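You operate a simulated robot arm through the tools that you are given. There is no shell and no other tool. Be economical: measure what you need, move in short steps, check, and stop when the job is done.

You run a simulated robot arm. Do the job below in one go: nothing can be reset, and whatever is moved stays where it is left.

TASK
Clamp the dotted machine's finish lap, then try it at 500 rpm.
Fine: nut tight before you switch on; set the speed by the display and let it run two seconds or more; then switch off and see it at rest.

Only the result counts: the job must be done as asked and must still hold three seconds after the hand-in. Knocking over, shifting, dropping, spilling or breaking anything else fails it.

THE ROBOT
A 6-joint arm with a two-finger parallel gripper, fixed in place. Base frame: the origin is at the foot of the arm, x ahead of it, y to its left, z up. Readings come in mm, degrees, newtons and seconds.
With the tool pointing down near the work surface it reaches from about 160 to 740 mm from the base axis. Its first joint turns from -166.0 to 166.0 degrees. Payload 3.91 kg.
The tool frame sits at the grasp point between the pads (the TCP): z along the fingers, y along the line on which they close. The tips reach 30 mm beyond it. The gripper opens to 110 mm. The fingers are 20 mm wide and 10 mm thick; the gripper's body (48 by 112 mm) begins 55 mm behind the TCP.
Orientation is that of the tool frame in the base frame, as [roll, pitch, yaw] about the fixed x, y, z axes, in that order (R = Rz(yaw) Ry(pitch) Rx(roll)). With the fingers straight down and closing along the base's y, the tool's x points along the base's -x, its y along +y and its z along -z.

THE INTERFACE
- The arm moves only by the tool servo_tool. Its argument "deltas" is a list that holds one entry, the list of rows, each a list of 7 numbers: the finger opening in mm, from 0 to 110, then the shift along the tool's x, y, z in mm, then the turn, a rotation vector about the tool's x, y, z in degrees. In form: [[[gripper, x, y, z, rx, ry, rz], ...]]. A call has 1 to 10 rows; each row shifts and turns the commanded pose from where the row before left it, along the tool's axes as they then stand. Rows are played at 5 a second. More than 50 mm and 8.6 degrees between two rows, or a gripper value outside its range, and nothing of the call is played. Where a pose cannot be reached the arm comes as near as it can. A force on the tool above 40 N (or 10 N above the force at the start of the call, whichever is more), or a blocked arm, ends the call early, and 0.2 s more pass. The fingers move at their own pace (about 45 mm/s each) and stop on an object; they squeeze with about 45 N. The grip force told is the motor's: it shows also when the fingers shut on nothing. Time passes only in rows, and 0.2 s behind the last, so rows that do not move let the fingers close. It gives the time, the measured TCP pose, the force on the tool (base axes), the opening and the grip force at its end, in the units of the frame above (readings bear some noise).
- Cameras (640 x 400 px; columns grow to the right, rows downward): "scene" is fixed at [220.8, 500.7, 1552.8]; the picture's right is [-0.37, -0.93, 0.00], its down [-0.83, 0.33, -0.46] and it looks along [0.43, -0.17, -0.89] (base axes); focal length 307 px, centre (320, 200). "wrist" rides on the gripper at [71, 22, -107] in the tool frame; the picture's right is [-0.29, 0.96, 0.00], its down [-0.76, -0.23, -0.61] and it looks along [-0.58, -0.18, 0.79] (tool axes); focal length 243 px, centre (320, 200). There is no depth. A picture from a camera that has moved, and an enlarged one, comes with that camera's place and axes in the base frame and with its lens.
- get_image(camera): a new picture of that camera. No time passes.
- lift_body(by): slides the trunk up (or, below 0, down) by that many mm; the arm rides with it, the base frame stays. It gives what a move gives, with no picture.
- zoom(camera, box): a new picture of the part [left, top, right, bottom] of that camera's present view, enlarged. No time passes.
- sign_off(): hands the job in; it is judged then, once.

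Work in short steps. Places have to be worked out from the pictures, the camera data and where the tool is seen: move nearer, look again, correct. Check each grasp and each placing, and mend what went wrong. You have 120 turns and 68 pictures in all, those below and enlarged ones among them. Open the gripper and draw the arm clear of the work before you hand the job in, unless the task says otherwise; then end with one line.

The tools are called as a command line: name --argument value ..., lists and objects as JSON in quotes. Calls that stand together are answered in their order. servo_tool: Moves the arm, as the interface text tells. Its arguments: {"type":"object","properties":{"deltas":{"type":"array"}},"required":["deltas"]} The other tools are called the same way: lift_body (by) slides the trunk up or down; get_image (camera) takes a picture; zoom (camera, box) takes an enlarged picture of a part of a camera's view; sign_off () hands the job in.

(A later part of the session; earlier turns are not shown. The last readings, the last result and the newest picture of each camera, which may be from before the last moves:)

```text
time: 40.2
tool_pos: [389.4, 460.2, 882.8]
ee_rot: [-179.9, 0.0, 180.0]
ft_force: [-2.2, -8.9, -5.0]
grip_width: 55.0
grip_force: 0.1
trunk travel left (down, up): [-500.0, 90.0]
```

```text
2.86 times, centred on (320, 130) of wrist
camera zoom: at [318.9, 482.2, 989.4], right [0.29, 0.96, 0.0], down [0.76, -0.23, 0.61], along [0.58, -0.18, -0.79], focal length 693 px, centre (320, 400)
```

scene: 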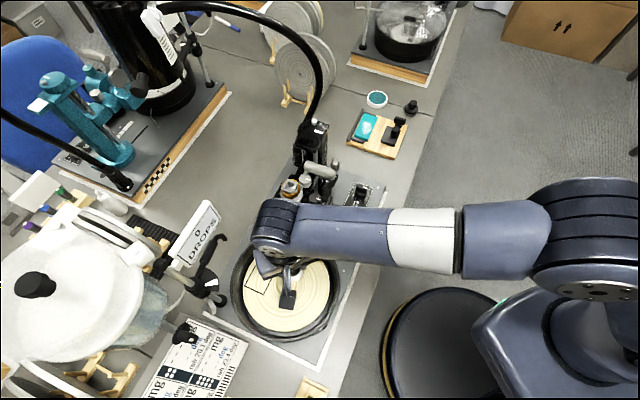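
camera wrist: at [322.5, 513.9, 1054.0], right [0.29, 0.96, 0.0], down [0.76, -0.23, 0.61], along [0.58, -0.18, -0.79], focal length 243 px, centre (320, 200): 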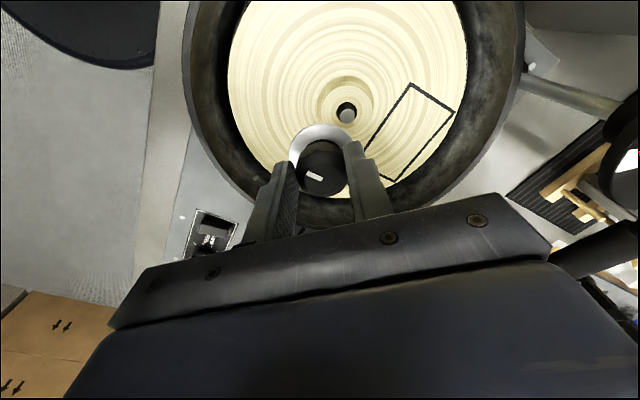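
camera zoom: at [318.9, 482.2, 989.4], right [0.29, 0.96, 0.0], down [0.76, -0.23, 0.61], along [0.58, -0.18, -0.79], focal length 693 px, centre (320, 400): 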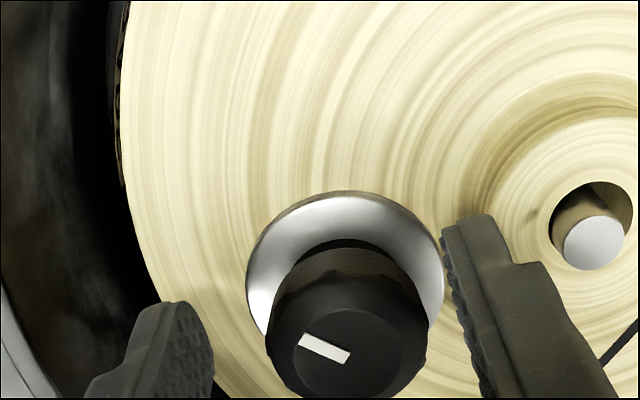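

The +y finger touched the hub while opening, so the nut ended about 4 mm toward +y. I raise clear, turn to yaw 90, and centre over it at about (390, 464.7) to squeeze along x.

servo_tool --deltas '[[[52, 0, 0, -3, 0, 0, 0], [52, 0, 2, -15, 0, 0, 0], [52, 0, 2, -17, 0, 0, 8], [60, 0, 0, 0, 0, 0, 8], [60, 0, 0, 0, 0, 0, 8], [60, 0, 0, 0, 0, 0, 8], [60, 0, 0, 0, 0, 0, 8], [60, 0, 0, 0, 0, 0, 8], [60, 0, 0, 0, 0, 0, 8], [60, 0, 0, 0, 0, 0, 8]]]'

servo_tool --deltas '[[[60, 0, 0, 0, 0, 0, 8], [60, 0, 0, 0, 0, 0, 8], [60, 0, 0, 0, 0, 0, 8], [60, 0, 0, 0, 0, 0, 2], [60, 0, 0, 0, 0, 0, 0]]]'

zoom --camera "wrist" --box '[240, 60, 400, 200]'

```text
time: 42.4
tool_pos: [389.1, 465.9, 919.1]
ee_rot: [-180.0, 0.0, 115.9]
ft_force: [0.1, 0.6, -0.5]
grip_width: 59.8
grip_force: 0.0
trunk travel left (down, up): [-500.0, 90.0]
```

```text
time: 43.6
tool_pos: [389.4, 465.4, 919.2]
ee_rot: [-179.9, 0.0, 90.0]
ft_force: [-0.5, 1.4, 1.0]
grip_width: 60.0
grip_force: 0.1
trunk travel left (down, up): [-500.0, 90.0]
```

```text
2.86 times, centred on (320, 130) of wrist
camera zoom: at [411.5, 537.2, 1025.5], right [0.96, -0.29, 0.0], down [-0.23, -0.76, 0.61], along [-0.18, -0.58, -0.79], focal length 693 px, centre (320, 400)
```

zoom: 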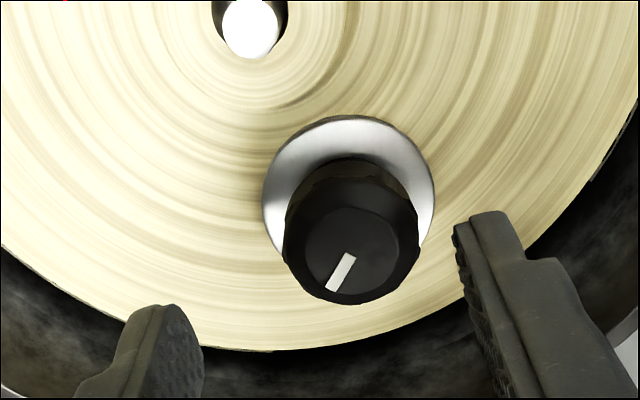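

Nut stands upright at about (397, 469). I centre there and descend, then close along x and reopen.

servo_tool --deltas '[[[60, 3, 7, 0, 0, 0, 0], [60, 0, 0, 15, 0, 0, 0], [60, 0, 0, 16, 0, 0, 0], [28, 0, 0, 0, 0, 0, 0], [28, 0, 0, 0, 0, 0, 0], [28, 0, 0, 0, 0, 0, 0], [28, 0, 0, 0, 0, 0, 0]]]'

zoom --camera "wrist" --box '[240, 60, 400, 200]'

```text
time: 45.2
tool_pos: [395.6, 469.9, 889.0]
ee_rot: [-180.0, 0.1, 90.0]
ft_force: [-0.2, 0.3, 0.7]
grip_width: 31.6
grip_force: 45.1
trunk travel left (down, up): [-500.0, 90.0]
```

```text
2.86 times, centred on (320, 130) of wrist
camera zoom: at [418.6, 540.3, 994.9], right [0.96, -0.29, 0.0], down [-0.23, -0.76, 0.61], along [-0.18, -0.58, -0.79], focal length 693 px, centre (320, 400)
```

zoom: 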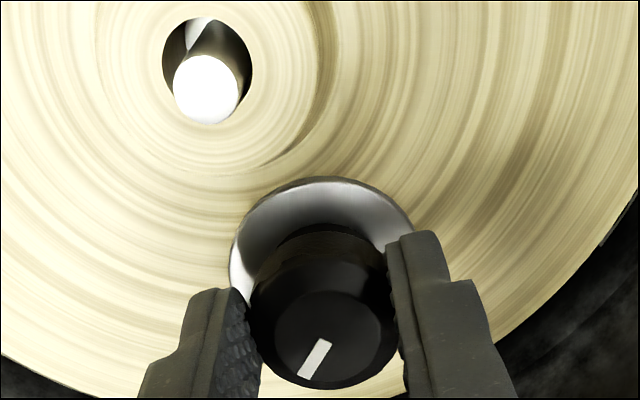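

Nut gripped upright, centred in x. To centre in y too without the hub in the way, I carry it to about (333, 512) on the lap's near side, set it down, and will regrip at yaw 180.

servo_tool --deltas '[[[25, 0, 0, -5, 0, 0, 0], [25, 0, 0, -10, 0, 0, 0], [25, 0, 0, -15, 0, 0, 0], [25, 10, -15, 0, 0, 0, 0], [25, 11, -16, 0, 0, 0, 0], [25, 11, -16, 0, 0, 0, 0], [25, 10, -15, 0, 0, 0, 0], [25, 0, 0, 14, 0, 0, 0], [25, 0, 0, 10, 0, 0, 0]]]'

servo_tool --deltas '[[[25, 0, 0, 2, 0, 0, 0], [25, 0, 0, 2, 0, 0, 0], [25, 0, 0, 2, 0, 0, 0], [25, 0, 0, 0, 0, 0, 0]]]'

```text
time: 47.2
tool_pos: [333.6, 511.3, 893.5]
ee_rot: [-180.0, 0.1, 90.0]
ft_force: [0.1, 0.0, -1.2]
grip_width: 31.6
grip_force: 45.2
trunk travel left (down, up): [-500.0, 90.0]
```

```text
time: 48.2
tool_pos: [333.8, 510.9, 888.8]
ee_rot: [179.9, -0.1, 90.0]
ft_force: [0.3, 0.5, 2.4]
grip_width: 31.5
grip_force: 44.9
trunk travel left (down, up): [-500.0, 90.0]
```

Nut is down. I release, lift, turn back to yaw 180 without lateral shift, descend and regrip.

servo_tool --deltas '[[[38, 0, 0, 0, 0, 0, 0], [38, 0, 0, 0, 0, 0, 0], [38, 0, 0, -10, 0, 0, 0], [38, 0, 0, -22, 0, 0, 0], [60, 0, 0, 0, 0, 0, -8], [60, 0, 0, 0, 0, 0, -8], [60, 0, 0, 0, 0, 0, -8], [60, 0, 0, 0, 0, 0, -8], [60, 0, 0, 0, 0, 0, -8], [60, 0, 0, 0, 0, 0, -8]]]'

servo_tool --deltas '[[[60, 0, 0, 0, 0, 0, -8], [60, 0, 0, 0, 0, 0, -8], [60, 0, 0, 0, 0, 0, -8], [60, 0, 0, 0, 0, 0, -8], [60, 0, 0, 0, 0, 0, -8], [60, 0, 0, 0, 0, 0, -2], [60, 0, 0, 12, 0, 0, 0]]]'

zoom --camera "wrist" --box '[240, 60, 400, 200]'

```text
time: 50.4
tool_pos: [335.1, 511.3, 920.1]
ee_rot: [179.9, 0.0, 138.1]
ft_force: [0.0, 0.0, 0.8]
grip_width: 59.9
grip_force: 0.1
trunk travel left (down, up): [-500.0, 90.0]
```

```text
time: 52.0
tool_pos: [334.3, 511.2, 908.6]
ee_rot: [179.9, 0.1, 180.0]
ft_force: [0.9, -0.5, 0.9]
grip_width: 59.9
grip_force: 0.1
trunk travel left (down, up): [-500.0, 90.0]
```

```text
2.86 times, centred on (320, 130) of wrist
camera zoom: at [263.9, 532.3, 1014.7], right [0.29, 0.96, 0.0], down [0.76, -0.23, 0.61], along [0.58, -0.18, -0.79], focal length 693 px, centre (320, 400)
```

zoom: 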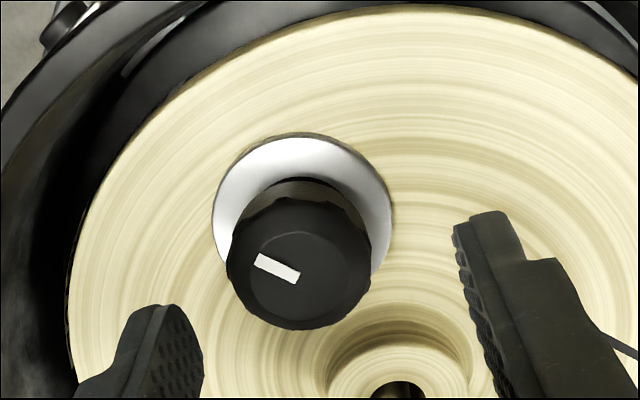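

The nut stands upright. I descend, squeeze at yaw 180 to centre it in y, and compare its image to earlier grips.

servo_tool --deltas '[[[60, 0, 0, 10, 0, 0, 0], [60, 0, 0, 10, 0, 0, 0], [25, 0, 0, 0, 0, 0, 0], [25, 0, 0, 0, 0, 0, 0], [25, 0, 0, 0, 0, 0, 0], [25, 0, 0, 0, 0, 0, 0], [25, 0, 0, 0, 0, 0, 0]]]'

zoom --camera "wrist" --box '[240, 60, 400, 200]'

```text
time: 53.6
tool_pos: [332.9, 511.1, 889.6]
ee_rot: [179.9, 0.0, -180.0]
ft_force: [-0.4, -0.1, 0.6]
grip_width: 31.5
grip_force: 45.4
trunk travel left (down, up): [-500.0, 90.0]
```

```text
2.86 times, centred on (320, 130) of wrist
camera zoom: at [263.9, 532.3, 994.7], right [0.29, 0.96, 0.0], down [0.76, -0.23, 0.61], along [0.58, -0.18, -0.79], focal length 693 px, centre (320, 400)
```

zoom: 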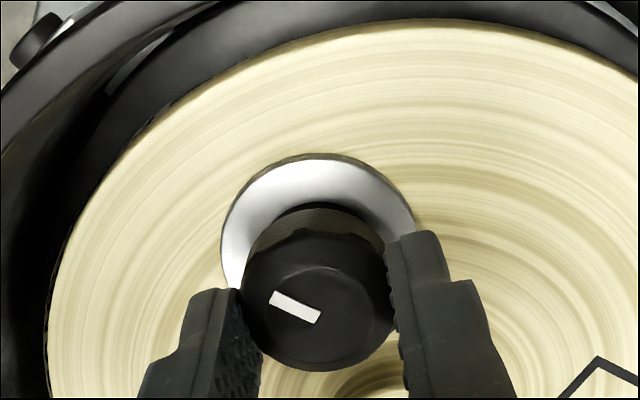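

The nut sits differently along tool x than before, so earlier grips were off by ~6 mm on that axis. I release, lift, and view at yaw 90 to measure the x offset directly.

servo_tool --deltas '[[[60, 0, 0, 0, 0, 0, 0], [60, 0, 0, 0, 0, 0, 0], [60, 0, 0, -15, 0, 0, 0], [60, 0, 0, -15, 0, 0, 0], [60, 0, 0, 0, 0, 0, 8], [60, 0, 0, 0, 0, 0, 8], [60, 0, 0, 0, 0, 0, 8], [60, 0, 0, 0, 0, 0, 8], [60, 0, 0, 0, 0, 0, 8], [60, 0, 0, 0, 0, 0, 8]]]'

servo_tool --deltas '[[[60, 0, 0, 0, 0, 0, 8], [60, 0, 0, 0, 0, 0, 8], [60, 0, 0, 0, 0, 0, 8], [60, 0, 0, 0, 0, 0, 8], [50, 0, 0, 0, 0, 0, 8], [50, 0, 0, 0, 0, 0, 2], [50, 0, 0, 0, 0, 0, 0]]]'

zoom --camera "wrist" --box '[240, 60, 400, 200]'

```text
time: 55.8
tool_pos: [334.0, 511.3, 919.7]
ee_rot: [180.0, 0.0, 131.8]
ft_force: [-0.4, -0.4, 0.1]
grip_width: 59.9
grip_force: 0.0
trunk travel left (down, up): [-500.0, 90.0]
```

```text
time: 57.4
tool_pos: [334.5, 510.0, 918.8]
ee_rot: [180.0, 0.0, 89.9]
ft_force: [0.3, 0.0, -0.9]
grip_width: 50.1
grip_force: 0.1
trunk travel left (down, up): [-500.0, 90.0]
```

```text
2.86 times, centred on (320, 130) of wrist
camera zoom: at [356.7, 582.1, 1024.8], right [0.96, -0.29, 0.0], down [-0.23, -0.76, 0.61], along [-0.18, -0.58, -0.79], focal length 693 px, centre (320, 400)
```

zoom: 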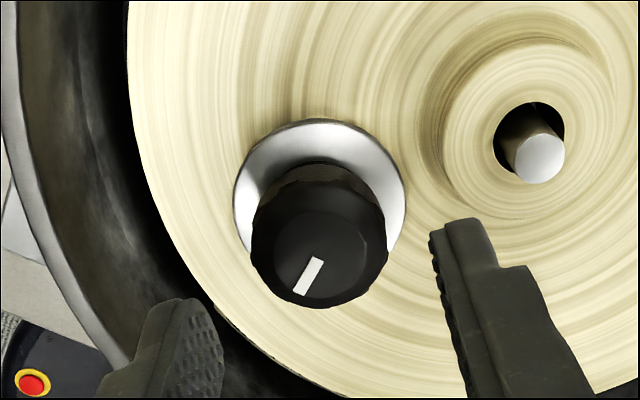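

Now it is consistent: the nut axis is at the TCP in both axes (334.0, 511.0), and post triangulation from six views gives (389.5, 516.2). I turn back to yaw 180, regrip and lift.

servo_tool --deltas '[[[60, 0, 0, 0, 0, 0, -8], [60, 0, 0, 0, 0, 0, -8], [60, 0, 0, 0, 0, 0, -8], [60, 0, 0, 0, 0, 0, -8], [60, 0, 0, 0, 0, 0, -8], [60, 0, 0, 0, 0, 0, -8], [60, 0, 0, 0, 0, 0, -8], [60, 0, 0, 0, 0, 0, -8], [60, 0, 0, 0, 0, 0, -8], [60, 0, 0, 0, 0, 0, -8]]]'

servo_tool --deltas '[[[60, 0, 0, 0, 0, 0, -8], [60, 0, 0, 0, 0, 0, -2], [60, 0, 0, 15, 0, 0, 0], [60, 0, 0, 16, 0, 0, 0], [25, 0, 0, 0, 0, 0, 0], [25, 0, 0, 0, 0, 0, 0], [25, 0, 0, 0, 0, 0, 0], [25, 0, 0, 0, 0, 0, 0]]]'

servo_tool --deltas '[[[25, 0, 0, -4, 0, 0, 0], [25, 0, 0, -8, 0, 0, 0], [25, 0, 0, -10, 0, 0, 0], [25, 0, 0, -12, 0, 0, 0], [25, 0, 0, -14, 0, 0, 0], [25, 0, 0, 0, 0, 0, 0]]]'

```text
time: 59.6
tool_pos: [335.0, 512.2, 919.0]
ee_rot: [-180.0, 0.0, 170.1]
ft_force: [0.1, 0.2, -0.6]
grip_width: 60.0
grip_force: 0.0
trunk travel left (down, up): [-500.0, 90.0]
```

```text
time: 61.4
tool_pos: [334.4, 510.8, 887.5]
ee_rot: [180.0, 0.0, 180.0]
ft_force: [-0.5, 0.5, -0.5]
grip_width: 31.4
grip_force: 45.4
trunk travel left (down, up): [-500.0, 90.0]
```

```text
time: 62.8
tool_pos: [333.7, 510.5, 935.4]
ee_rot: [-180.0, 0.0, -180.0]
ft_force: [-0.1, -0.2, -0.5]
grip_width: 31.5
grip_force: 44.6
trunk travel left (down, up): [-500.0, 90.0]
```

Held and lifted. I move over the post and wind the wrist counter-clockwise to gain turning room.

servo_tool --deltas '[[[25, -14, 1.5, 0, 0, 0, -8], [25, -14, 1.2, 0, 0, 0, 0], [25, -14, 1.2, 0, 0, 0, 0], [25, -13.4, 1.2, 0, 0, 0, 8], [25, 0, 0, 0, 0, 0, 0]]]'

servo_tool --deltas '[[[25, 0, 0, 0, 0, 0, -8], [25, 0, 0, 0, 0, 0, -8], [25, 0, 0, 0, 0, 0, -8], [25, 0, 0, 0, 0, 0, -8], [25, 0, 0, 0, 0, 0, -8], [25, 0, 0, 0, 0, 0, -8], [25, 0, 0, 0, 0, 0, -8], [25, 0, 0, 0, 0, 0, -8], [25, 0, 0, 0, 0, 0, -8], [25, 0, 0, 0, 0, 0, -8]]]'

```text
time: 64.0
tool_pos: [388.2, 520.9, 936.2]
ee_rot: [180.0, 0.1, 179.9]
ft_force: [0.2, -0.2, 0.0]
grip_width: 31.7
grip_force: 45.1
trunk travel left (down, up): [-500.0, 90.0]
```

```text
time: 66.2
tool_pos: [388.6, 522.3, 936.3]
ee_rot: [179.9, 0.0, -100.0]
ft_force: [-0.1, -0.3, -0.1]
grip_width: 31.7
grip_force: 44.8
trunk travel left (down, up): [-500.0, 90.0]
```

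I mixed a turn into the shift, so it landed at (388.6, 521.9). I correct by (+0.9,-5.7) in base terms (tool x +5.5, y -1.9), then wind a bit further.

servo_tool --deltas '[[[25, 5.46, -1.88, 0, 0, 0, 0], [25, 0, 0, 0, 0, 0, 0], [25, 0, 0, 0, 0, 0, -8], [25, 0, 0, 0, 0, 0, -8], [25, 0, 0, 0, 0, 0, -8], [25, 0, 0, 0, 0, 0, -8], [25, 0, 0, 0, 0, 0, -8], [25, 0, 0, 0, 0, 0, -8], [25, 0, 0, 0, 0, 0, 0]]]'

get_image --camera "scene"

```text
time: 68.2
tool_pos: [389.8, 517.0, 935.0]
ee_rot: [180.0, -0.1, -51.9]
ft_force: [0.7, -0.7, 0.0]
grip_width: 31.7
grip_force: 45.1
trunk travel left (down, up): [-500.0, 90.0]
```

```text
23 pictures are left
```

scene: 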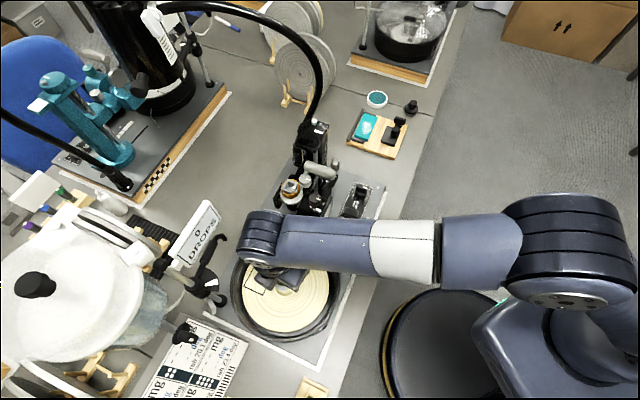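

All clear and yaw 308 reached. Now I lower onto the post gently.

servo_tool --deltas '[[[25, 0, 0, 6, 0, 0, 0], [25, 0, 0, 6, 0, 0, 0], [25, 0, 0, 4, 0, 0, 0], [25, 0, 0, 3, 0, 0, 0], [25, 0, 0, 3, 0, 0, 0], [25, 0, 0, 3, 0, 0, 0], [25, 0, 0, 3, 0, 0, 0], [25, 0, 0, 2, 0, 0, 0], [25, 0, 0, 2, 0, 0, 0]]]'

zoom --camera "wrist" --box '[240, 60, 400, 200]'

```text
time: 70.2
tool_pos: [388.4, 517.0, 904.0]
ee_rot: [-179.9, 0.0, -52.0]
ft_force: [-3.3, -0.9, 6.8]
grip_width: 31.5
grip_force: 45.3
trunk travel left (down, up): [-500.0, 90.0]
```

```text
2.86 times, centred on (320, 130) of wrist
camera zoom: at [416.6, 446.6, 1011.0], right [-0.93, -0.36, 0.0], down [-0.29, 0.74, 0.61], along [-0.22, 0.57, -0.79], focal length 693 px, centre (320, 400)
```

zoom: 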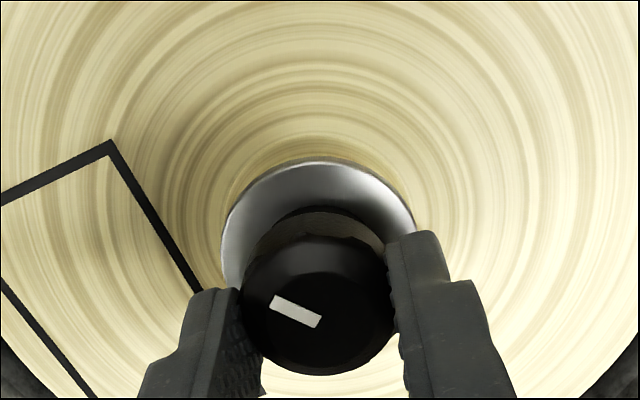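

Concentric now, contact at the same height with a light 7 N. I turn clockwise 80° and watch z and the force.

servo_tool --deltas '[[[25, 0, 0, 0, 0, 0, 8], [25, 0, 0, 0, 0, 0, 8], [25, 0, 0, 0, 0, 0, 8], [25, 0, 0, 0, 0, 0, 8], [25, 0, 0, 0, 0, 0, 8], [25, 0, 0, 0, 0, 0, 8], [25, 0, 0, 0, 0, 0, 8], [25, 0, 0, 0, 0, 0, 8], [25, 0, 0, 0, 0, 0, 8], [25, 0, 0, 0, 0, 0, 8]]]'

```text
time: 72.4
tool_pos: [389.6, 515.8, 904.5]
ee_rot: [180.0, 0.0, -132.2]
ft_force: [-6.5, 2.9, 7.7]
grip_width: 31.5
grip_force: 44.8
trunk travel left (down, up): [-500.0, 90.0]
```

A steady sideways force toward -x, +y suggests the post bears on the bore. I shift (-1,+0.4) to relieve, press 1.5 mm and keep turning.

servo_tool --deltas '[[[25, 0.37, 1.0, 0, 0, 0, 0], [25, 0, 0, 1, 0, 0, 0], [25, 0, 0, 0.5, 0, 0, 8], [25, 0, 0, 0, 0, 0, 8], [25, 0, 0, 0, 0, 0, 8], [25, 0, 0, 0, 0, 0, 8], [25, 0, 0, 0, 0, 0, 8], [25, 0, 0, 0, 0, 0, 8], [25, 0, 0, 0, 0, 0, 8], [25, 0, 0, 0, 0, 0, 8]]]'

```text
time: 74.6
tool_pos: [388.7, 516.3, 902.6]
ee_rot: [179.8, 0.2, 163.8]
ft_force: [7.8, 2.4, 18.5]
grip_width: 31.6
grip_force: 44.6
trunk travel left (down, up): [-500.0, 90.0]
```

I release to see how the nut sits.

servo_tool --deltas '[[[25, 0, 0, -1.5, 0, 0, 0], [60, 0, 0, 0, 0, 0, 0], [60, 0, 0, 0, 0, 0, 0], [60, 0, 0, 0, 0, 0, 0]]]'

zoom --camera "wrist" --box '[260, 70, 380, 180]'

```text
time: 75.6
tool_pos: [388.6, 516.3, 903.3]
ee_rot: [-179.9, 0.0, 164.0]
ft_force: [0.2, 0.5, 0.1]
grip_width: 59.7
grip_force: 0.0
trunk travel left (down, up): [-500.0, 90.0]
```

```text
3.64 times, centred on (320, 125) of wrist
camera zoom: at [326.8, 556.6, 1009.2], right [0.54, 0.84, 0.0], down [0.67, -0.43, 0.61], along [0.51, -0.33, -0.79], focal length 882 px, centre (320, 473)
```

zoom: 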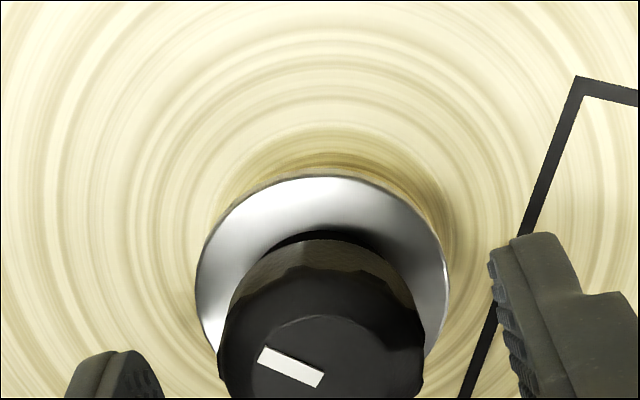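

The nut sits level and concentric, and its mark never slipped in the fingers. I ratchet: turn back open, regrip, turn clockwise again.

servo_tool --deltas '[[[60, 0, 0, 0, 0, 0, -8.5], [60, 0, 0, 0, 0, 0, -8.5], [60, 0, 0, 0, 0, 0, -8.5], [60, 0, 0, 0, 0, 0, -8.5], [60, 0, 0, 0, 0, 0, -8.5], [60, 0, 0, 0, 0, 0, -8.5], [60, 0, 0, 0, 0, 0, -8.5], [60, 0, 0, 0, 0, 0, -8.5], [60, 0, 0, 0, 0, 0, -8.5], [60, 0, 0, 0, 0, 0, -8.5]]]'

servo_tool --deltas '[[[60, 0, 0, 0, 0, 0, -8.5], [60, 0, 0, 0, 0, 0, -8.5], [60, 0, 0, 0, 0, 0, -8.5], [60, 0, 0, 0, 0, 0, -8.5], [60, 0, 0, 0, 0, 0, -8.5], [60, 0, 0, 0, 0, 0, -8.5], [60, 0, 0, 0, 0, 0, -8.5], [25, 0, 0, 0, 0, 0, 0], [25, 0, 0, 0, 0, 0, 0], [25, 0, 0, 0, 0, 0, 0]]]'

servo_tool --deltas '[[[25, 0, 0, 0, 0, 0, 0], [25, 0, 0, 0, 0, 0, 8.5], [25, 0, 0, 0, 0, 0, 8.5], [25, 0, 0, 0, 0, 0, 8.5], [25, 0, 0, 0, 0, 0, 8.5], [25, 0, 0, 0, 0, 0, 8.5], [25, 0, 0, 0, 0, 0, 8.5], [25, 0, 0, 0, 0, 0, 8.5], [25, 0, 0, 0, 0, 0, 8.5], [25, 0, 0, 0, 0, 0, 8.5]]]'

servo_tool --deltas '[[[25, 0, 0, 0, 0, 0, 8.5], [25, 0, 0, 0, 0, 0, 8.5], [25, 0, 0, 0, 0, 0, 8.5], [25, 0, 0, 0, 0, 0, 8.5], [25, 0, 0, 0, 0, 0, 8.5], [25, 0, 0, 0, 0, 0, 8.5], [25, 0, 0, 0, 0, 0, 8.5], [25, 0, 0, 0, 0, 0, 8.5], [25, 0, 0, 0, 0, 0, 8.5]]]'

zoom --camera "wrist" --box '[260, 70, 380, 180]'

```text
time: 77.8
tool_pos: [389.0, 516.2, 902.4]
ee_rot: [-180.0, 0.0, -110.9]
ft_force: [-0.4, 0.3, 0.8]
grip_width: 59.9
grip_force: 0.0
trunk travel left (down, up): [-500.0, 90.0]
```

```text
time: 80.0
tool_pos: [388.2, 516.3, 903.4]
ee_rot: [-180.0, 0.0, -51.5]
ft_force: [0.1, 0.2, -1.1]
grip_width: 31.8
grip_force: 43.7
trunk travel left (down, up): [-500.0, 90.0]
```

```text
time: 82.2
tool_pos: [388.5, 517.0, 902.9]
ee_rot: [180.0, -0.1, -128.2]
ft_force: [4.9, 0.1, -0.2]
grip_width: 32.0
grip_force: 45.5
trunk travel left (down, up): [-500.0, 90.0]
```

```text
time: 84.2
tool_pos: [388.0, 516.3, 902.9]
ee_rot: [-180.0, 0.0, 155.5]
ft_force: [0.3, -3.8, 0.0]
grip_width: 31.9
grip_force: 44.9
trunk travel left (down, up): [-500.0, 90.0]
```

```text
3.64 times, centred on (320, 125) of wrist
camera zoom: at [333.5, 565.7, 1009.6], right [0.66, 0.75, 0.0], down [0.6, -0.53, 0.61], along [0.46, -0.4, -0.79], focal length 882 px, centre (320, 473)
```

zoom: 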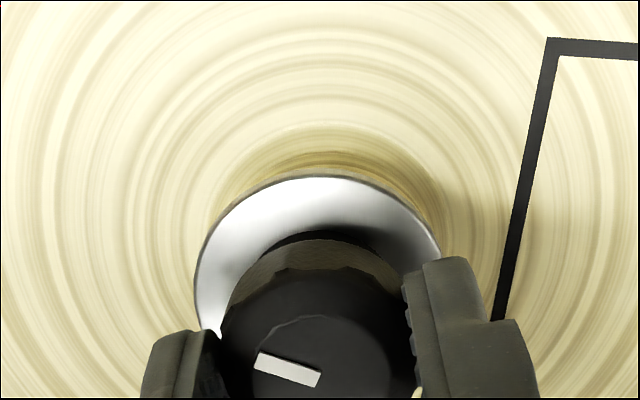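

The mark's angle in base terms did not change: the fingers slipped round, so the nut may be tight. I test by a gentle pull of 2 mm.

servo_tool --deltas '[[[25, 0, 0, -1, 0, 0, 0], [25, 0, 0, -1, 0, 0, 0], [25, 0, 0, 0, 0, 0, 0]]]'

```text
time: 85.0
tool_pos: [387.8, 515.7, 904.0]
ee_rot: [-179.8, -0.2, 155.5]
ft_force: [-3.5, -4.3, -9.8]
grip_width: 31.4
grip_force: 44.9
trunk travel left (down, up): [-500.0, 90.0]
```

Pull resists (-10 N): the nut is threaded on. I go back down, regrip freshly and turn slowly clockwise once more to test tightness.

servo_tool --deltas '[[[60, 0, 0, 2, 0, 0, 0], [60, 0, 0, 0, 0, 0, 0], [60, 0.0, 0, 1, 0, 0, 0], [25, 0, 0, 0, 0, 0, 0], [25, 0, 0, 0, 0, 0, 0], [25, 0, 0, 0, 0, 0, 0], [25, 0, 0, 0, 0, 0, 0]]]'

servo_tool --deltas '[[[25, 0, 0, 0, 0, 0, 4], [25, 0, 0, 0, 0, 0, 4], [25, 0, 0, 0, 0, 0, 4], [25, 0, 0, 0, 0, 0, 4], [25, 0, 0, 0, 0, 0, 4], [25, 0, 0, 0, 0, 0, 4], [25, 0, 0, 0, 0, 0, 4], [25, 0, 0, 0, 0, 0, 4], [25, 0, 0, 0, 0, 0, 4], [25, 0, 0, 0, 0, 0, 4]]]'

zoom --camera "wrist" --box '[260, 70, 380, 180]'

```text
time: 86.6
tool_pos: [387.9, 517.2, 903.0]
ee_rot: [179.9, 0.0, 155.5]
ft_force: [-0.9, -1.3, 0.7]
grip_width: 31.9
grip_force: 45.4
trunk travel left (down, up): [-500.0, 90.0]
```

```text
time: 88.8
tool_pos: [388.8, 517.2, 902.4]
ee_rot: [-179.9, 0.1, 115.4]
ft_force: [1.1, 3.6, 1.0]
grip_width: 32.1
grip_force: 44.8
trunk travel left (down, up): [-500.0, 90.0]
```

```text
3.64 times, centred on (320, 125) of wrist
camera zoom: at [378.7, 590.3, 1008.6], right [0.99, 0.15, 0.0], down [0.12, -0.79, 0.61], along [0.09, -0.6, -0.79], focal length 882 px, centre (320, 473)
```

zoom: 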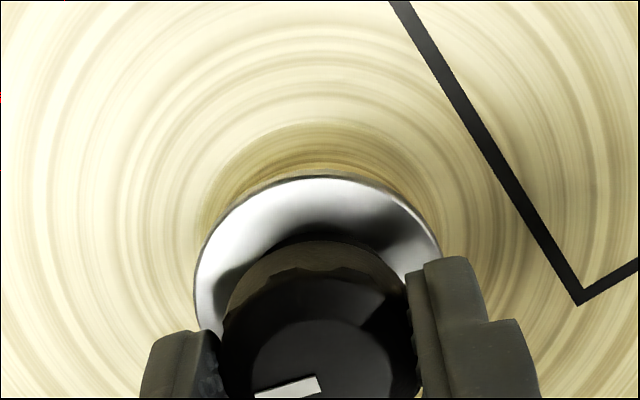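

The mark again stayed put while the fingers slid round: the nut is as tight as the grip can make it. I release, rise, and look from the scene camera.

servo_tool --deltas '[[[70, 0, 0, 0, 0, 0, 0], [70, 0, 0, 0, 0, 0, 0], [70, 0, 0, -10, 0, 0, 0], [70, 0, 0, -25, 0, 0, 0], [70, 0, 0, -30, 0, 0, 0], [70, 0, 0, -30, 0, 0, -8], [70, 0, 0, -30, 0, 0, -8], [70, 0, 0, -30, 0, 0, -8], [70, 0, 0, 0, 0, 0, -8], [70, 0, 0, 0, 0, 0, -8]]]'

servo_tool --deltas '[[[70, 25, -40, 0, 0, 0, 0], [70, 25, -40, 0, 0, 0, 0], [70, 20, -40, 0, 0, 0, 0], [70, 0, -45, 0, 0, 0, 0], [70, 0, -45, 0, 0, 0, 0], [70, 0, -45, 0, 0, 0, 0]]]'

zoom --camera "scene" --box '[220, 120, 420, 330]'

```text
time: 91.0
tool_pos: [389.5, 516.0, 1057.4]
ee_rot: [-180.0, 0.1, 155.6]
ft_force: [0.0, 0.5, -0.2]
grip_width: 70.0
grip_force: 0.0
trunk travel left (down, up): [-500.0, 90.0]
```

```text
time: 92.4
tool_pos: [218.2, 313.2, 1058.4]
ee_rot: [179.9, 0.0, 155.6]
ft_force: [0.4, -0.2, -0.2]
grip_width: 70.0
grip_force: 0.1
trunk travel left (down, up): [-500.0, 90.0]
```

```text
1.90 times, centred on (320, 225) of scene
camera zoom: at [220.8, 500.7, 1552.8], right [-0.37, -0.93, 0.0], down [-0.83, 0.33, -0.46], along [0.43, -0.17, -0.89], focal length 585 px, centre (320, 152)
```

zoom: 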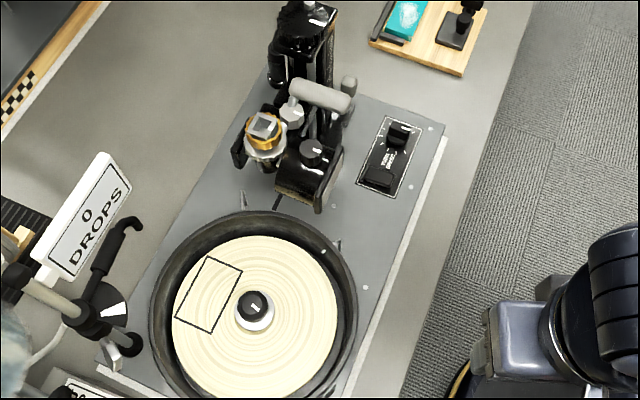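

Nut is on the lap. Now a tight view of head and panel to find the display.

zoom --camera "scene" --box '[290, 150, 380, 210]'

```text
6.67 times, centred on (335, 180) of scene
camera zoom: at [220.8, 500.7, 1552.8], right [-0.37, -0.93, 0.0], down [-0.83, 0.33, -0.46], along [0.43, -0.17, -0.89], focal length 2047 px, centre (220, 333)
```

zoom: 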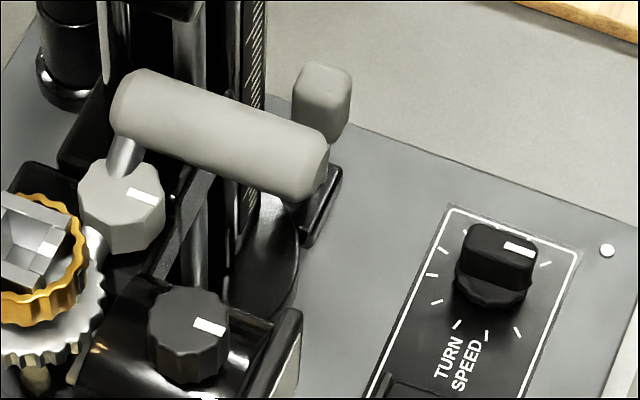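

The display isn't on the panel; I check the head box's front face, which faces -x.

zoom --camera "scene" --box '[290, 192, 350, 230]'

```text
10.53 times, centred on (320, 211) of scene
camera zoom: at [220.8, 500.7, 1552.8], right [-0.37, -0.93, 0.0], down [-0.83, 0.33, -0.46], along [0.43, -0.17, -0.89], focal length 3232 px, centre (320, 84)
```

zoom: 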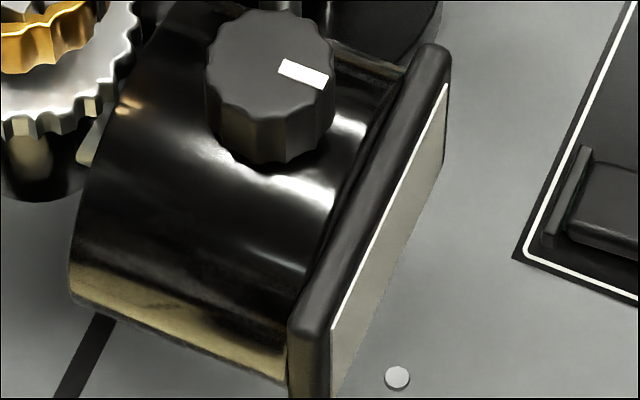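

I see a plate with a white border on the head box, facing the robot side: the display, blank while off. Now I go over the panel with yaw about 254 to view rocker and knob.

servo_tool --deltas '[[[40, -39.7, 6.5, 0, 0, 0, 0], [40, -39.7, 6.5, 0, 0, 0, 0], [40, -39.7, 6.5, 0, 0, 0, 0], [40, -39.7, 6.5, 0, 0, 0, 0], [40, -39.7, 6.5, 0, 0, 0, 0], [40, -39.7, 6.5, 0, 0, 0, 0], [40, -39.7, 6.5, 0, 0, 0, 0], [40, 0, 0, 0, 0, 0, -8.2], [40, 0, 0, 0, 0, 0, -8.2], [40, 0, 0, 0, 0, 0, -8.2]]]'

servo_tool --deltas '[[[20, 0, 0, 20, 0, 0, -8.2], [20, 0, 0, 20, 0, 0, -8.2], [20, 0, 0, 20, 0, 0, -8.2], [20, 0, 0, 20, 0, 0, -8.2], [20, 0, 0, 20, 0, 0, -8.2], [20, 0, 0, 0, 0, 0, -8.2], [20, 0, 0, 0, 0, 0, -8.2], [20, 0, 0, 0, 0, 0, -8.2], [20, 0, 0, 0, 0, 0, -8.2]]]'

zoom --camera "wrist" --box '[160, 20, 480, 220]'

```text
time: 94.6
tool_pos: [489.3, 239.4, 1058.2]
ee_rot: [-180.0, -0.1, -179.7]
ft_force: [0.0, 0.3, -0.6]
grip_width: 40.0
grip_force: 0.1
trunk travel left (down, up): [-500.0, 90.0]
```

```text
time: 96.6
tool_pos: [491.3, 238.3, 957.1]
ee_rot: [-180.0, 0.0, -106.0]
ft_force: [0.5, -0.6, 0.1]
grip_width: 20.2
grip_force: 0.0
trunk travel left (down, up): [-500.0, 90.0]
```

```text
2.00 times, centred on (320, 120) of wrist
camera zoom: at [451.1, 176.9, 1063.2], right [-0.84, 0.54, 0.0], down [0.43, 0.67, 0.61], along [0.33, 0.51, -0.79], focal length 485 px, centre (320, 360)
```

zoom: 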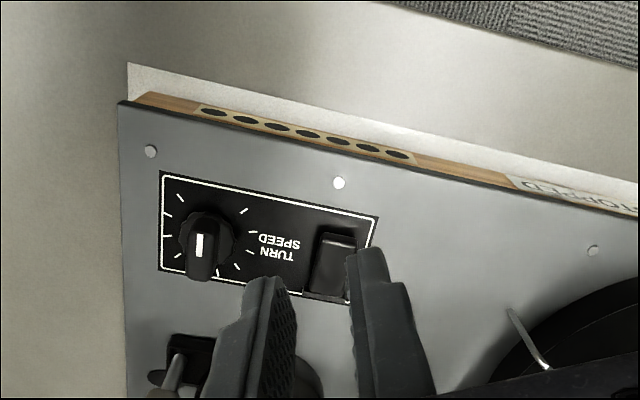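

There's a "STOPPED" readout on the machine's side: that is the display. Close-up of knob and rocker now.

zoom --camera "wrist" --box '[232, 100, 352, 175]'

```text
5.33 times, centred on (292, 138) of wrist
camera zoom: at [451.1, 176.9, 1063.2], right [-0.84, 0.54, 0.0], down [0.43, 0.67, 0.61], along [0.33, 0.51, -0.79], focal length 1294 px, centre (469, 533)
```

zoom: 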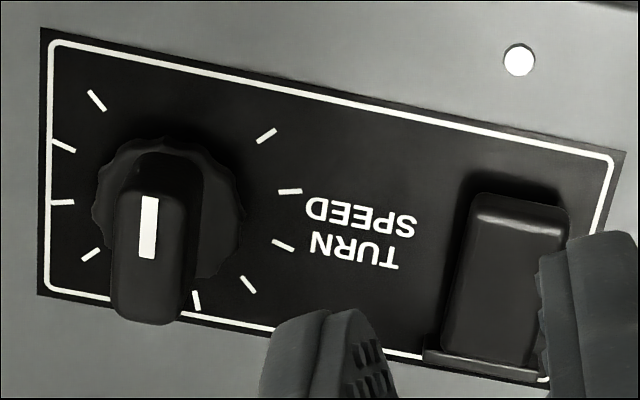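

The knob's mark points into the gap at the operator side (minimum), ticks run clockwise from lower left. Rocker centre is about (517, 292). I turn to yaw 237, close the fingers, and move above the rocker's far half.

servo_tool --deltas '[[[0, 0, 0, 0, 0, 0, 8.5], [0, 0, 0, 0, 0, 0, 8.5], [0, -34.4, 3.5, 0, 0, 0, 0], [0, -34.4, 3.6, 0, 0, 0, 0], [0, 0, 0, 40, 0, 0, 0], [0, 0, 0, 40, 0, 0, 0], [0, 0, 0, 17, 0, 0, 0], [0, 0, 0, 0, 0, 0, 0]]]'

zoom --camera "wrist" --box '[160, 0, 480, 200]'

```text
time: 97.8
tool_pos: [523.5, 302.6, 919.9]
ee_rot: [-179.7, 0.6, -123.1]
ft_force: [-1.6, -0.8, 8.9]
grip_width: 0.0
grip_force: 37.3
trunk travel left (down, up): [-500.0, 90.0]
stopped in row 6: the force on the tool passed its limit (the readings are from after the stop); the commanded pose is now the measured one
```

```text
2.00 times, centred on (320, 100) of wrist
camera zoom: at [467.3, 254.7, 1025.0], right [-0.64, 0.77, 0.0], down [0.6, 0.51, 0.62], along [0.47, 0.4, -0.79], focal length 485 px, centre (320, 400)
```

zoom: 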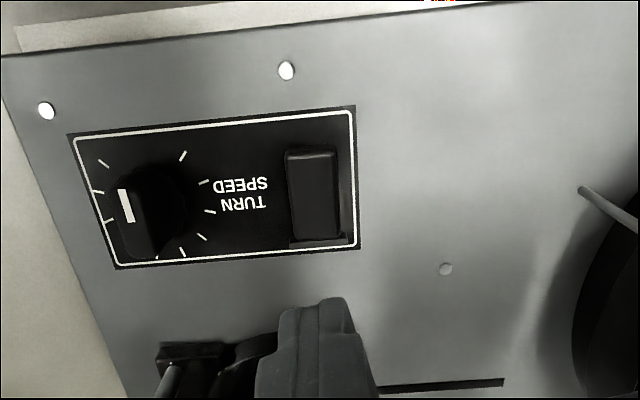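

Contact at TCP 920, probably the gripper body on the head's handle, which must be higher and nearer than I judged. I back up straight and check.

servo_tool --deltas '[[[0, 0, 0, -10, 0, 0, 0], [0, 0, 0, -20, 0, 0, 0], [0, 15, 0, -20, 0, 0, 0], [0, 30, 0, 0, 0, 0, 0], [0, 35, 0, 0, 0, 0, 0], [0, 35, 0, 0, 0, 0, 0]]]'

zoom --camera "scene" --box '[260, 100, 420, 230]'

```text
time: 99.2
tool_pos: [461.1, 206.3, 966.9]
ee_rot: [-179.8, 0.5, -123.1]
ft_force: [-0.3, 1.2, -0.5]
grip_width: 0.0
grip_force: 37.9
trunk travel left (down, up): [-500.0, 90.0]
```

```text
3.08 times, centred on (340, 165) of scene
camera zoom: at [220.8, 500.7, 1552.8], right [-0.37, -0.93, 0.0], down [-0.83, 0.33, -0.46], along [0.43, -0.17, -0.89], focal length 945 px, centre (258, 308)
```

zoom: 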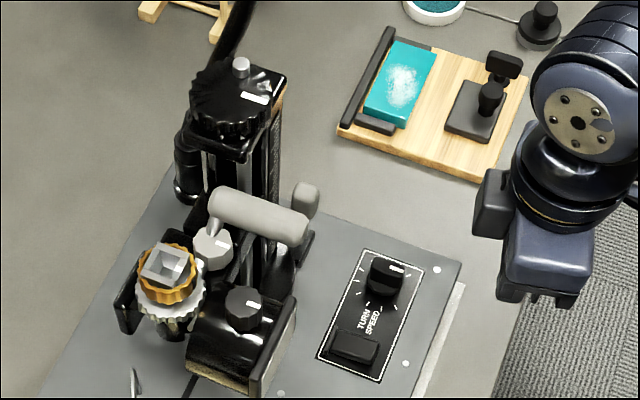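

Nothing was moved by the touch. I'll tilt the tool 30° so the gripper leans to the robot side, away from the handle, and approach the rocker's raised near end.

servo_tool --deltas '[[[0, 0, 0, 0, 0, -7.5, 0], [0, 0, 0, 0, 0, -7.5, 0], [0, 0, 0, 0, 0, -7.5, 0], [0, 0, 0, 0, 0, -7.5, 0], [0, -6.1, 0, 32.4, 0, 0, 0], [0, -6.1, 0, 32.4, 0, 0, 0], [0, -6.1, 0, 32.4, 0, 0, 0], [0, -6.1, 0, 32.4, 0, 0, 0], [0, 0, 0, 0, 0, 0, 0]]]'

get_image --camera "wrist"

```text
time: 101.2
tool_pos: [509.6, 279.9, 867.2]
ee_rot: [-179.8, 30.5, -123.0]
ft_force: [0.1, 0.1, -0.2]
grip_width: 0.3
grip_force: 38.3
trunk travel left (down, up): [-500.0, 90.0]
```

```text
11 pictures are left
camera wrist: at [429.0, 194.6, 922.6], right [-0.67, 0.73, 0.14], down [0.38, 0.17, 0.91], along [0.64, 0.66, -0.39], focal length 243 px, centre (320, 200)
```

wrist: 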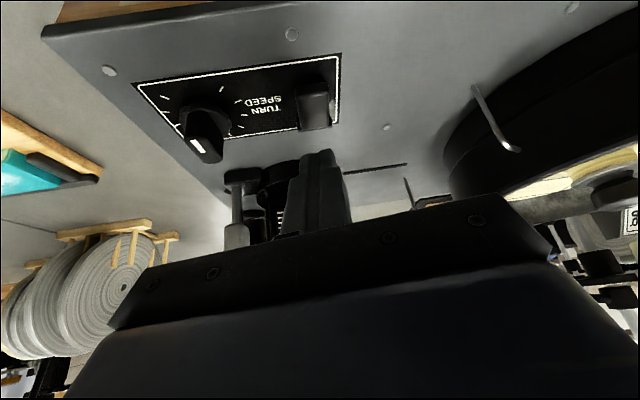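

The fingertips are over the rocker, about 25–30 mm up, clear of the handle. I lower straight down, finer near contact.

servo_tool --deltas '[[[0, 2.6, 0, -1.5, 0, 0, 0], [0, 4, 0, 6.93, 0, 0, 0], [0, 4, 0, 6.93, 0, 0, 0], [0, 1, 0, 1.73, 0, 0, 0], [0, 1, 0, 1.73, 0, 0, 0], [0, 1, 0, 1.73, 0, 0, 0], [0, 1, 0, 1.73, 0, 0, 0], [0, 0, 0, 0, 0, 0, 0]]]'

```text
time: 103.0
tool_pos: [507.6, 276.9, 843.4]
ee_rot: [-179.9, 30.4, -123.0]
ft_force: [-1.0, -0.8, 0.4]
grip_width: 0.0
grip_force: 37.4
trunk travel left (down, up): [-500.0, 90.0]
```

No contact yet (lowest corner ≈812). Continue in 1.5 mm steps.

servo_tool --deltas '[[[0, 0.75, 0, 1.3, 0, 0, 0], [0, 0.75, 0, 1.3, 0, 0, 0], [0, 0.75, 0, 1.3, 0, 0, 0], [0, 0.75, 0, 1.3, 0, 0, 0], [0, 0, 0, 0, 0, 0, 0]]]'

servo_tool --deltas '[[[0, 0.75, 0, 1.3, 0, 0, 0], [0, 0.75, 0, 1.3, 0, 0, 0], [0, 0, 0, 0, 0, 0, 0]]]'

```text
time: 104.2
tool_pos: [506.9, 275.9, 837.1]
ee_rot: [-179.8, 30.4, -123.0]
ft_force: [0.1, -0.4, 0.4]
grip_width: 0.0
grip_force: 37.6
trunk travel left (down, up): [-500.0, 90.0]
```

```text
time: 105.0
tool_pos: [508.2, 276.7, 834.3]
ee_rot: [-179.8, 30.5, -123.0]
ft_force: [0.1, 0.3, 0.2]
grip_width: 0.0
grip_force: 38.0
trunk travel left (down, up): [-500.0, 90.0]
```

Still free at corner ≈803; going on.

servo_tool --deltas '[[[0, 0.75, 0, 1.3, 0, 0, 0], [0, 0.75, 0, 1.3, 0, 0, 0], [0, 0, 0, 0, 0, 0, 0]]]'

servo_tool --deltas '[[[0, 0.75, 0, 1.3, 0, 0, 0], [0, 0.75, 0, 1.3, 0, 0, 0], [0, 0, 0, 0, 0, 0, 0]]]'

zoom --camera "wrist" --box '[170, 0, 490, 200]'

```text
time: 105.8
tool_pos: [506.9, 276.5, 834.3]
ee_rot: [-179.7, 30.7, -123.0]
ft_force: [-1.9, -0.6, 19.2]
grip_width: 0.0
grip_force: 37.4
trunk travel left (down, up): [-500.0, 90.0]
```

```text
time: 106.5
tool_pos: [508.2, 277.1, 833.8]
ee_rot: [-179.6, 31.0, -122.9]
ft_force: [-9.0, -6.4, 21.5]
grip_width: 0.0
grip_force: 38.1
trunk travel left (down, up): [-500.0, 90.0]
stopped in row 3: the force on the tool passed its limit (the readings are from after the stop); the commanded pose is now the measured one
```

```text
2.00 times, centred on (330, 100) of wrist
camera zoom: at [427.0, 191.4, 887.8], right [-0.67, 0.73, 0.14], down [0.37, 0.16, 0.91], along [0.65, 0.66, -0.38], focal length 485 px, centre (300, 400)
```

zoom: 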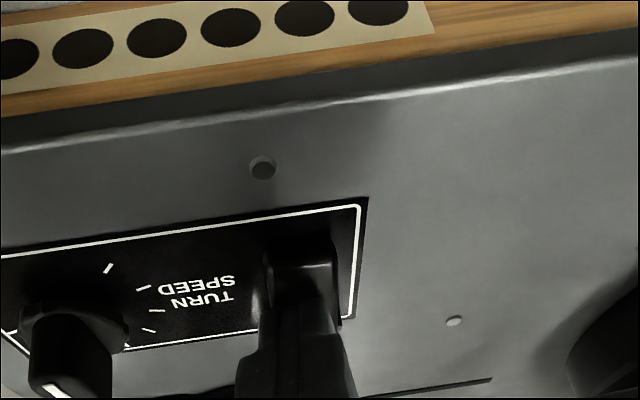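

Firm contact on the rocker's near end, force ended the press. I lift 20 mm and check rocker and lap.

servo_tool --deltas '[[[0, -5, 0, -8.66, 0, 0, 0], [0, -5, 0, -8.66, 0, 0, 0], [0, 0, 0, 0, 0, 0, 0]]]'

zoom --camera "scene" --box '[240, 170, 400, 320]'

```text
time: 107.3
tool_pos: [509.2, 276.7, 850.2]
ee_rot: [-179.6, 30.8, -122.9]
ft_force: [-0.4, -0.5, -0.2]
grip_width: 0.1
grip_force: 37.7
trunk travel left (down, up): [-500.0, 90.0]
```

```text
2.67 times, centred on (320, 245) of scene
camera zoom: at [220.8, 500.7, 1552.8], right [-0.37, -0.93, 0.0], down [-0.83, 0.33, -0.46], along [0.43, -0.17, -0.89], focal length 819 px, centre (320, 80)
```

zoom: 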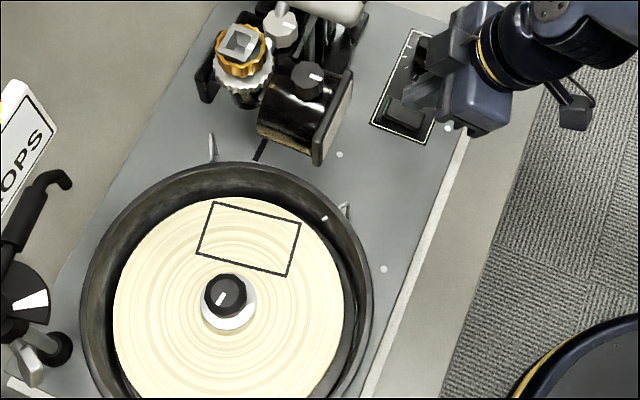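

The rectangle and nut mark have moved round together: the lap is now running. I draw back 100 mm and sideways so the wrist camera sees the side display.

servo_tool --deltas '[[[0, 29, 20, -16.7, 0, 0, 0], [0, 29, 20, -16.7, 0, 0, 0], [0, 29, 20, -16.7, 0, 0, 0], [0, 0, 0, 0, 0, 0, 0]]]'

zoom --camera "wrist" --box '[200, 40, 520, 220]'

```text
time: 108.3
tool_pos: [401.4, 225.7, 850.0]
ee_rot: [-179.6, 30.7, -122.9]
ft_force: [0.1, -0.2, -0.1]
grip_width: 0.1
grip_force: 37.8
trunk travel left (down, up): [-500.0, 90.0]
```

```text
2.00 times, centred on (360, 130) of wrist
camera zoom: at [321.7, 141.0, 904.1], right [-0.67, 0.73, 0.14], down [0.38, 0.16, 0.91], along [0.65, 0.66, -0.38], focal length 485 px, centre (240, 340)
```

zoom: 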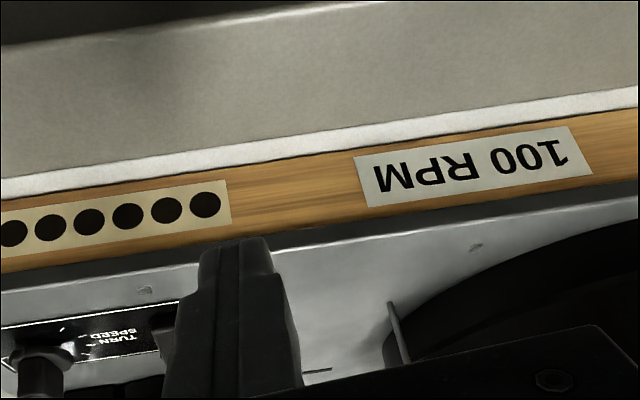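

Display reads 100 RPM, clearly legible from here. Next I go above the speed knob at about (568.5, 238.3), tilted, fingers open 40, and check alignment.

servo_tool --deltas '[[[40, -23.5, -33.4, 5.2, 0, 0, 0], [40, -23.5, -33.4, 5.2, 0, 0, 0], [40, -23.5, -33.4, 5.2, 0, 0, 0], [40, -23.6, -33.4, 5.3, 0, 0, 0], [40, 0, 0, 0, 0, 0, 0], [40, 5.1, 0, 8.6, 0, 0, 0], [40, 0, 0, 0, 0, 0, 0]]]'

zoom --camera "wrist" --box '[220, 60, 420, 190]'

```text
time: 109.9
tool_pos: [565.6, 229.3, 870.0]
ee_rot: [-179.6, 30.7, -123.0]
ft_force: [0.3, 0.1, -0.4]
grip_width: 40.0
grip_force: 0.1
trunk travel left (down, up): [-500.0, 90.0]
```

```text
3.08 times, centred on (320, 125) of wrist
camera zoom: at [484.6, 144.8, 924.5], right [-0.67, 0.73, 0.14], down [0.38, 0.16, 0.91], along [0.65, 0.66, -0.38], focal length 746 px, centre (320, 431)
```

zoom: 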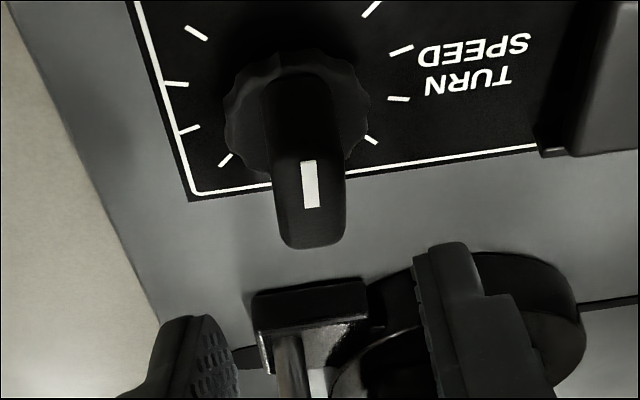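

The bar is aligned with the fingers, offset about 2 mm in tool y. I shift, descend to z≈834 and close on the bar.

servo_tool --deltas '[[[40, 0, -2, 0, 0, 0, 0], [40, 4.6, 0, 7.75, 0, 0, 0], [40, 4.6, 0, 7.75, 0, 0, 0], [40, 4.6, 0, 7.75, 0, 0, 0], [40, 4.6, 0, 7.75, 0, 0, 0], [40, 0, 0, 0, 0, 0, 0]]]'

servo_tool --deltas '[[[8, 0, 0, 0, 0, 0, 0], [8, 0, 0, 0, 0, 0, 0], [8, 0, 0, 0, 0, 0, 0], [8, 0, 0, 0, 0, 0, 0]]]'

```text
time: 111.3
tool_pos: [567.9, 228.5, 833.6]
ee_rot: [-179.6, 30.8, -123.0]
ft_force: [-0.7, 0.3, 1.1]
grip_width: 40.1
grip_force: 0.1
trunk travel left (down, up): [-500.0, 90.0]
```

```text
time: 112.5
tool_pos: [562.9, 230.9, 835.0]
ee_rot: [179.6, 30.7, -123.1]
ft_force: [-13.7, 15.7, 5.6]
grip_width: 18.9
grip_force: 45.0
trunk travel left (down, up): [-500.0, 90.0]
stopped in row 4: the force on the tool passed its limit (the readings are from after the stop); the commanded pose is now the measured one
```

Gripped the bar (18.9 mm); the arm self-centred to P≈(568.2, 239.1), matching my first estimate. I turn clockwise 40° about the vertical through the knob.

servo_tool --deltas '[[[8, 0, 0, 0, 0, 0, 0], [8, -0.08, 1.5, 0.05, 4.08, 0, 6.88], [8, -0.08, 1.5, 0.05, 4.08, 0, 6.88], [8, -0.08, 1.5, 0.05, 4.08, 0, 6.88], [8, -0.08, 1.5, 0.05, 4.08, 0, 6.88], [8, -0.08, 1.5, 0.05, 4.08, 0, 6.88], [8, 0, 0, 0, 0, 0, 0]]]'

```text
time: 114.1
tool_pos: [557.5, 234.1, 834.6]
ee_rot: [179.8, 30.1, -157.2]
ft_force: [-16.0, 12.0, 15.2]
grip_width: 15.0
grip_force: 44.5
out of reach, approached as far as the arm can: row 6
trunk travel left (down, up): [-500.0, 90.0]
```

Turned about 34° (bar now flush, 15.0 mm). I release, back out, rotate back and view the display.

servo_tool --deltas '[[[40, 0, 0, 0, 0, 0, 0], [40, 0, 0, 0, 0, 0, 0], [40, 0, 0, -25, 0, 0, 0], [40, 0, 0, -25, 0, 0, 0], [40, 0, 0, 0, -4.08, 0, -6.88], [40, 0, 0, 0, -4.08, 0, -6.88], [40, 0, 0, 0, -4.08, 0, -6.88], [40, 0, 0, 0, -4.08, 0, -6.88], [40, 0, 0, 0, -1, 0, -1.7]]]'

servo_tool --deltas '[[[40, 23.3, 37.6, -6.8, 0, 0, 0], [40, 23.3, 37.6, -6.8, 0, 0, 0], [40, 23.3, 37.6, -6.8, 0, 0, 0], [40, 0, 0, 0, 0, 0, 0]]]'

zoom --camera "wrist" --box '[200, 40, 520, 220]'

```text
time: 116.1
tool_pos: [538.1, 225.3, 876.1]
ee_rot: [179.2, 30.1, -123.3]
ft_force: [-0.7, 0.9, -0.2]
grip_width: 40.0
grip_force: 0.1
trunk travel left (down, up): [-500.0, 90.0]
```

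```text
time: 117.1
tool_pos: [404.5, 228.4, 860.2]
ee_rot: [179.2, 30.0, -123.4]
ft_force: [-1.0, -0.9, 0.1]
grip_width: 40.1
grip_force: 0.1
trunk travel left (down, up): [-500.0, 90.0]
```

```text
2.00 times, centred on (360, 130) of wrist
camera zoom: at [324.8, 143.4, 916.3], right [-0.66, 0.73, 0.16], down [0.39, 0.17, 0.9], along [0.64, 0.66, -0.4], focal length 485 px, centre (240, 340)
```

zoom: 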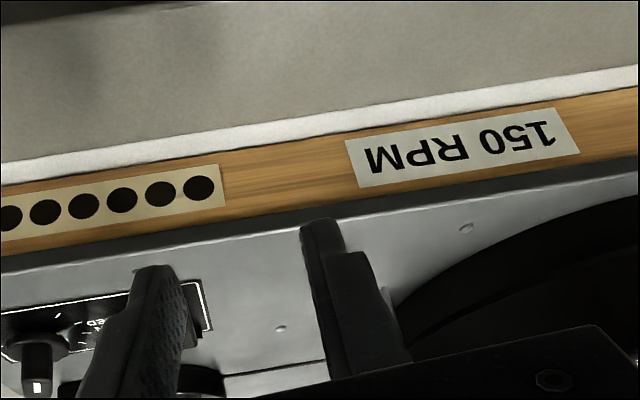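

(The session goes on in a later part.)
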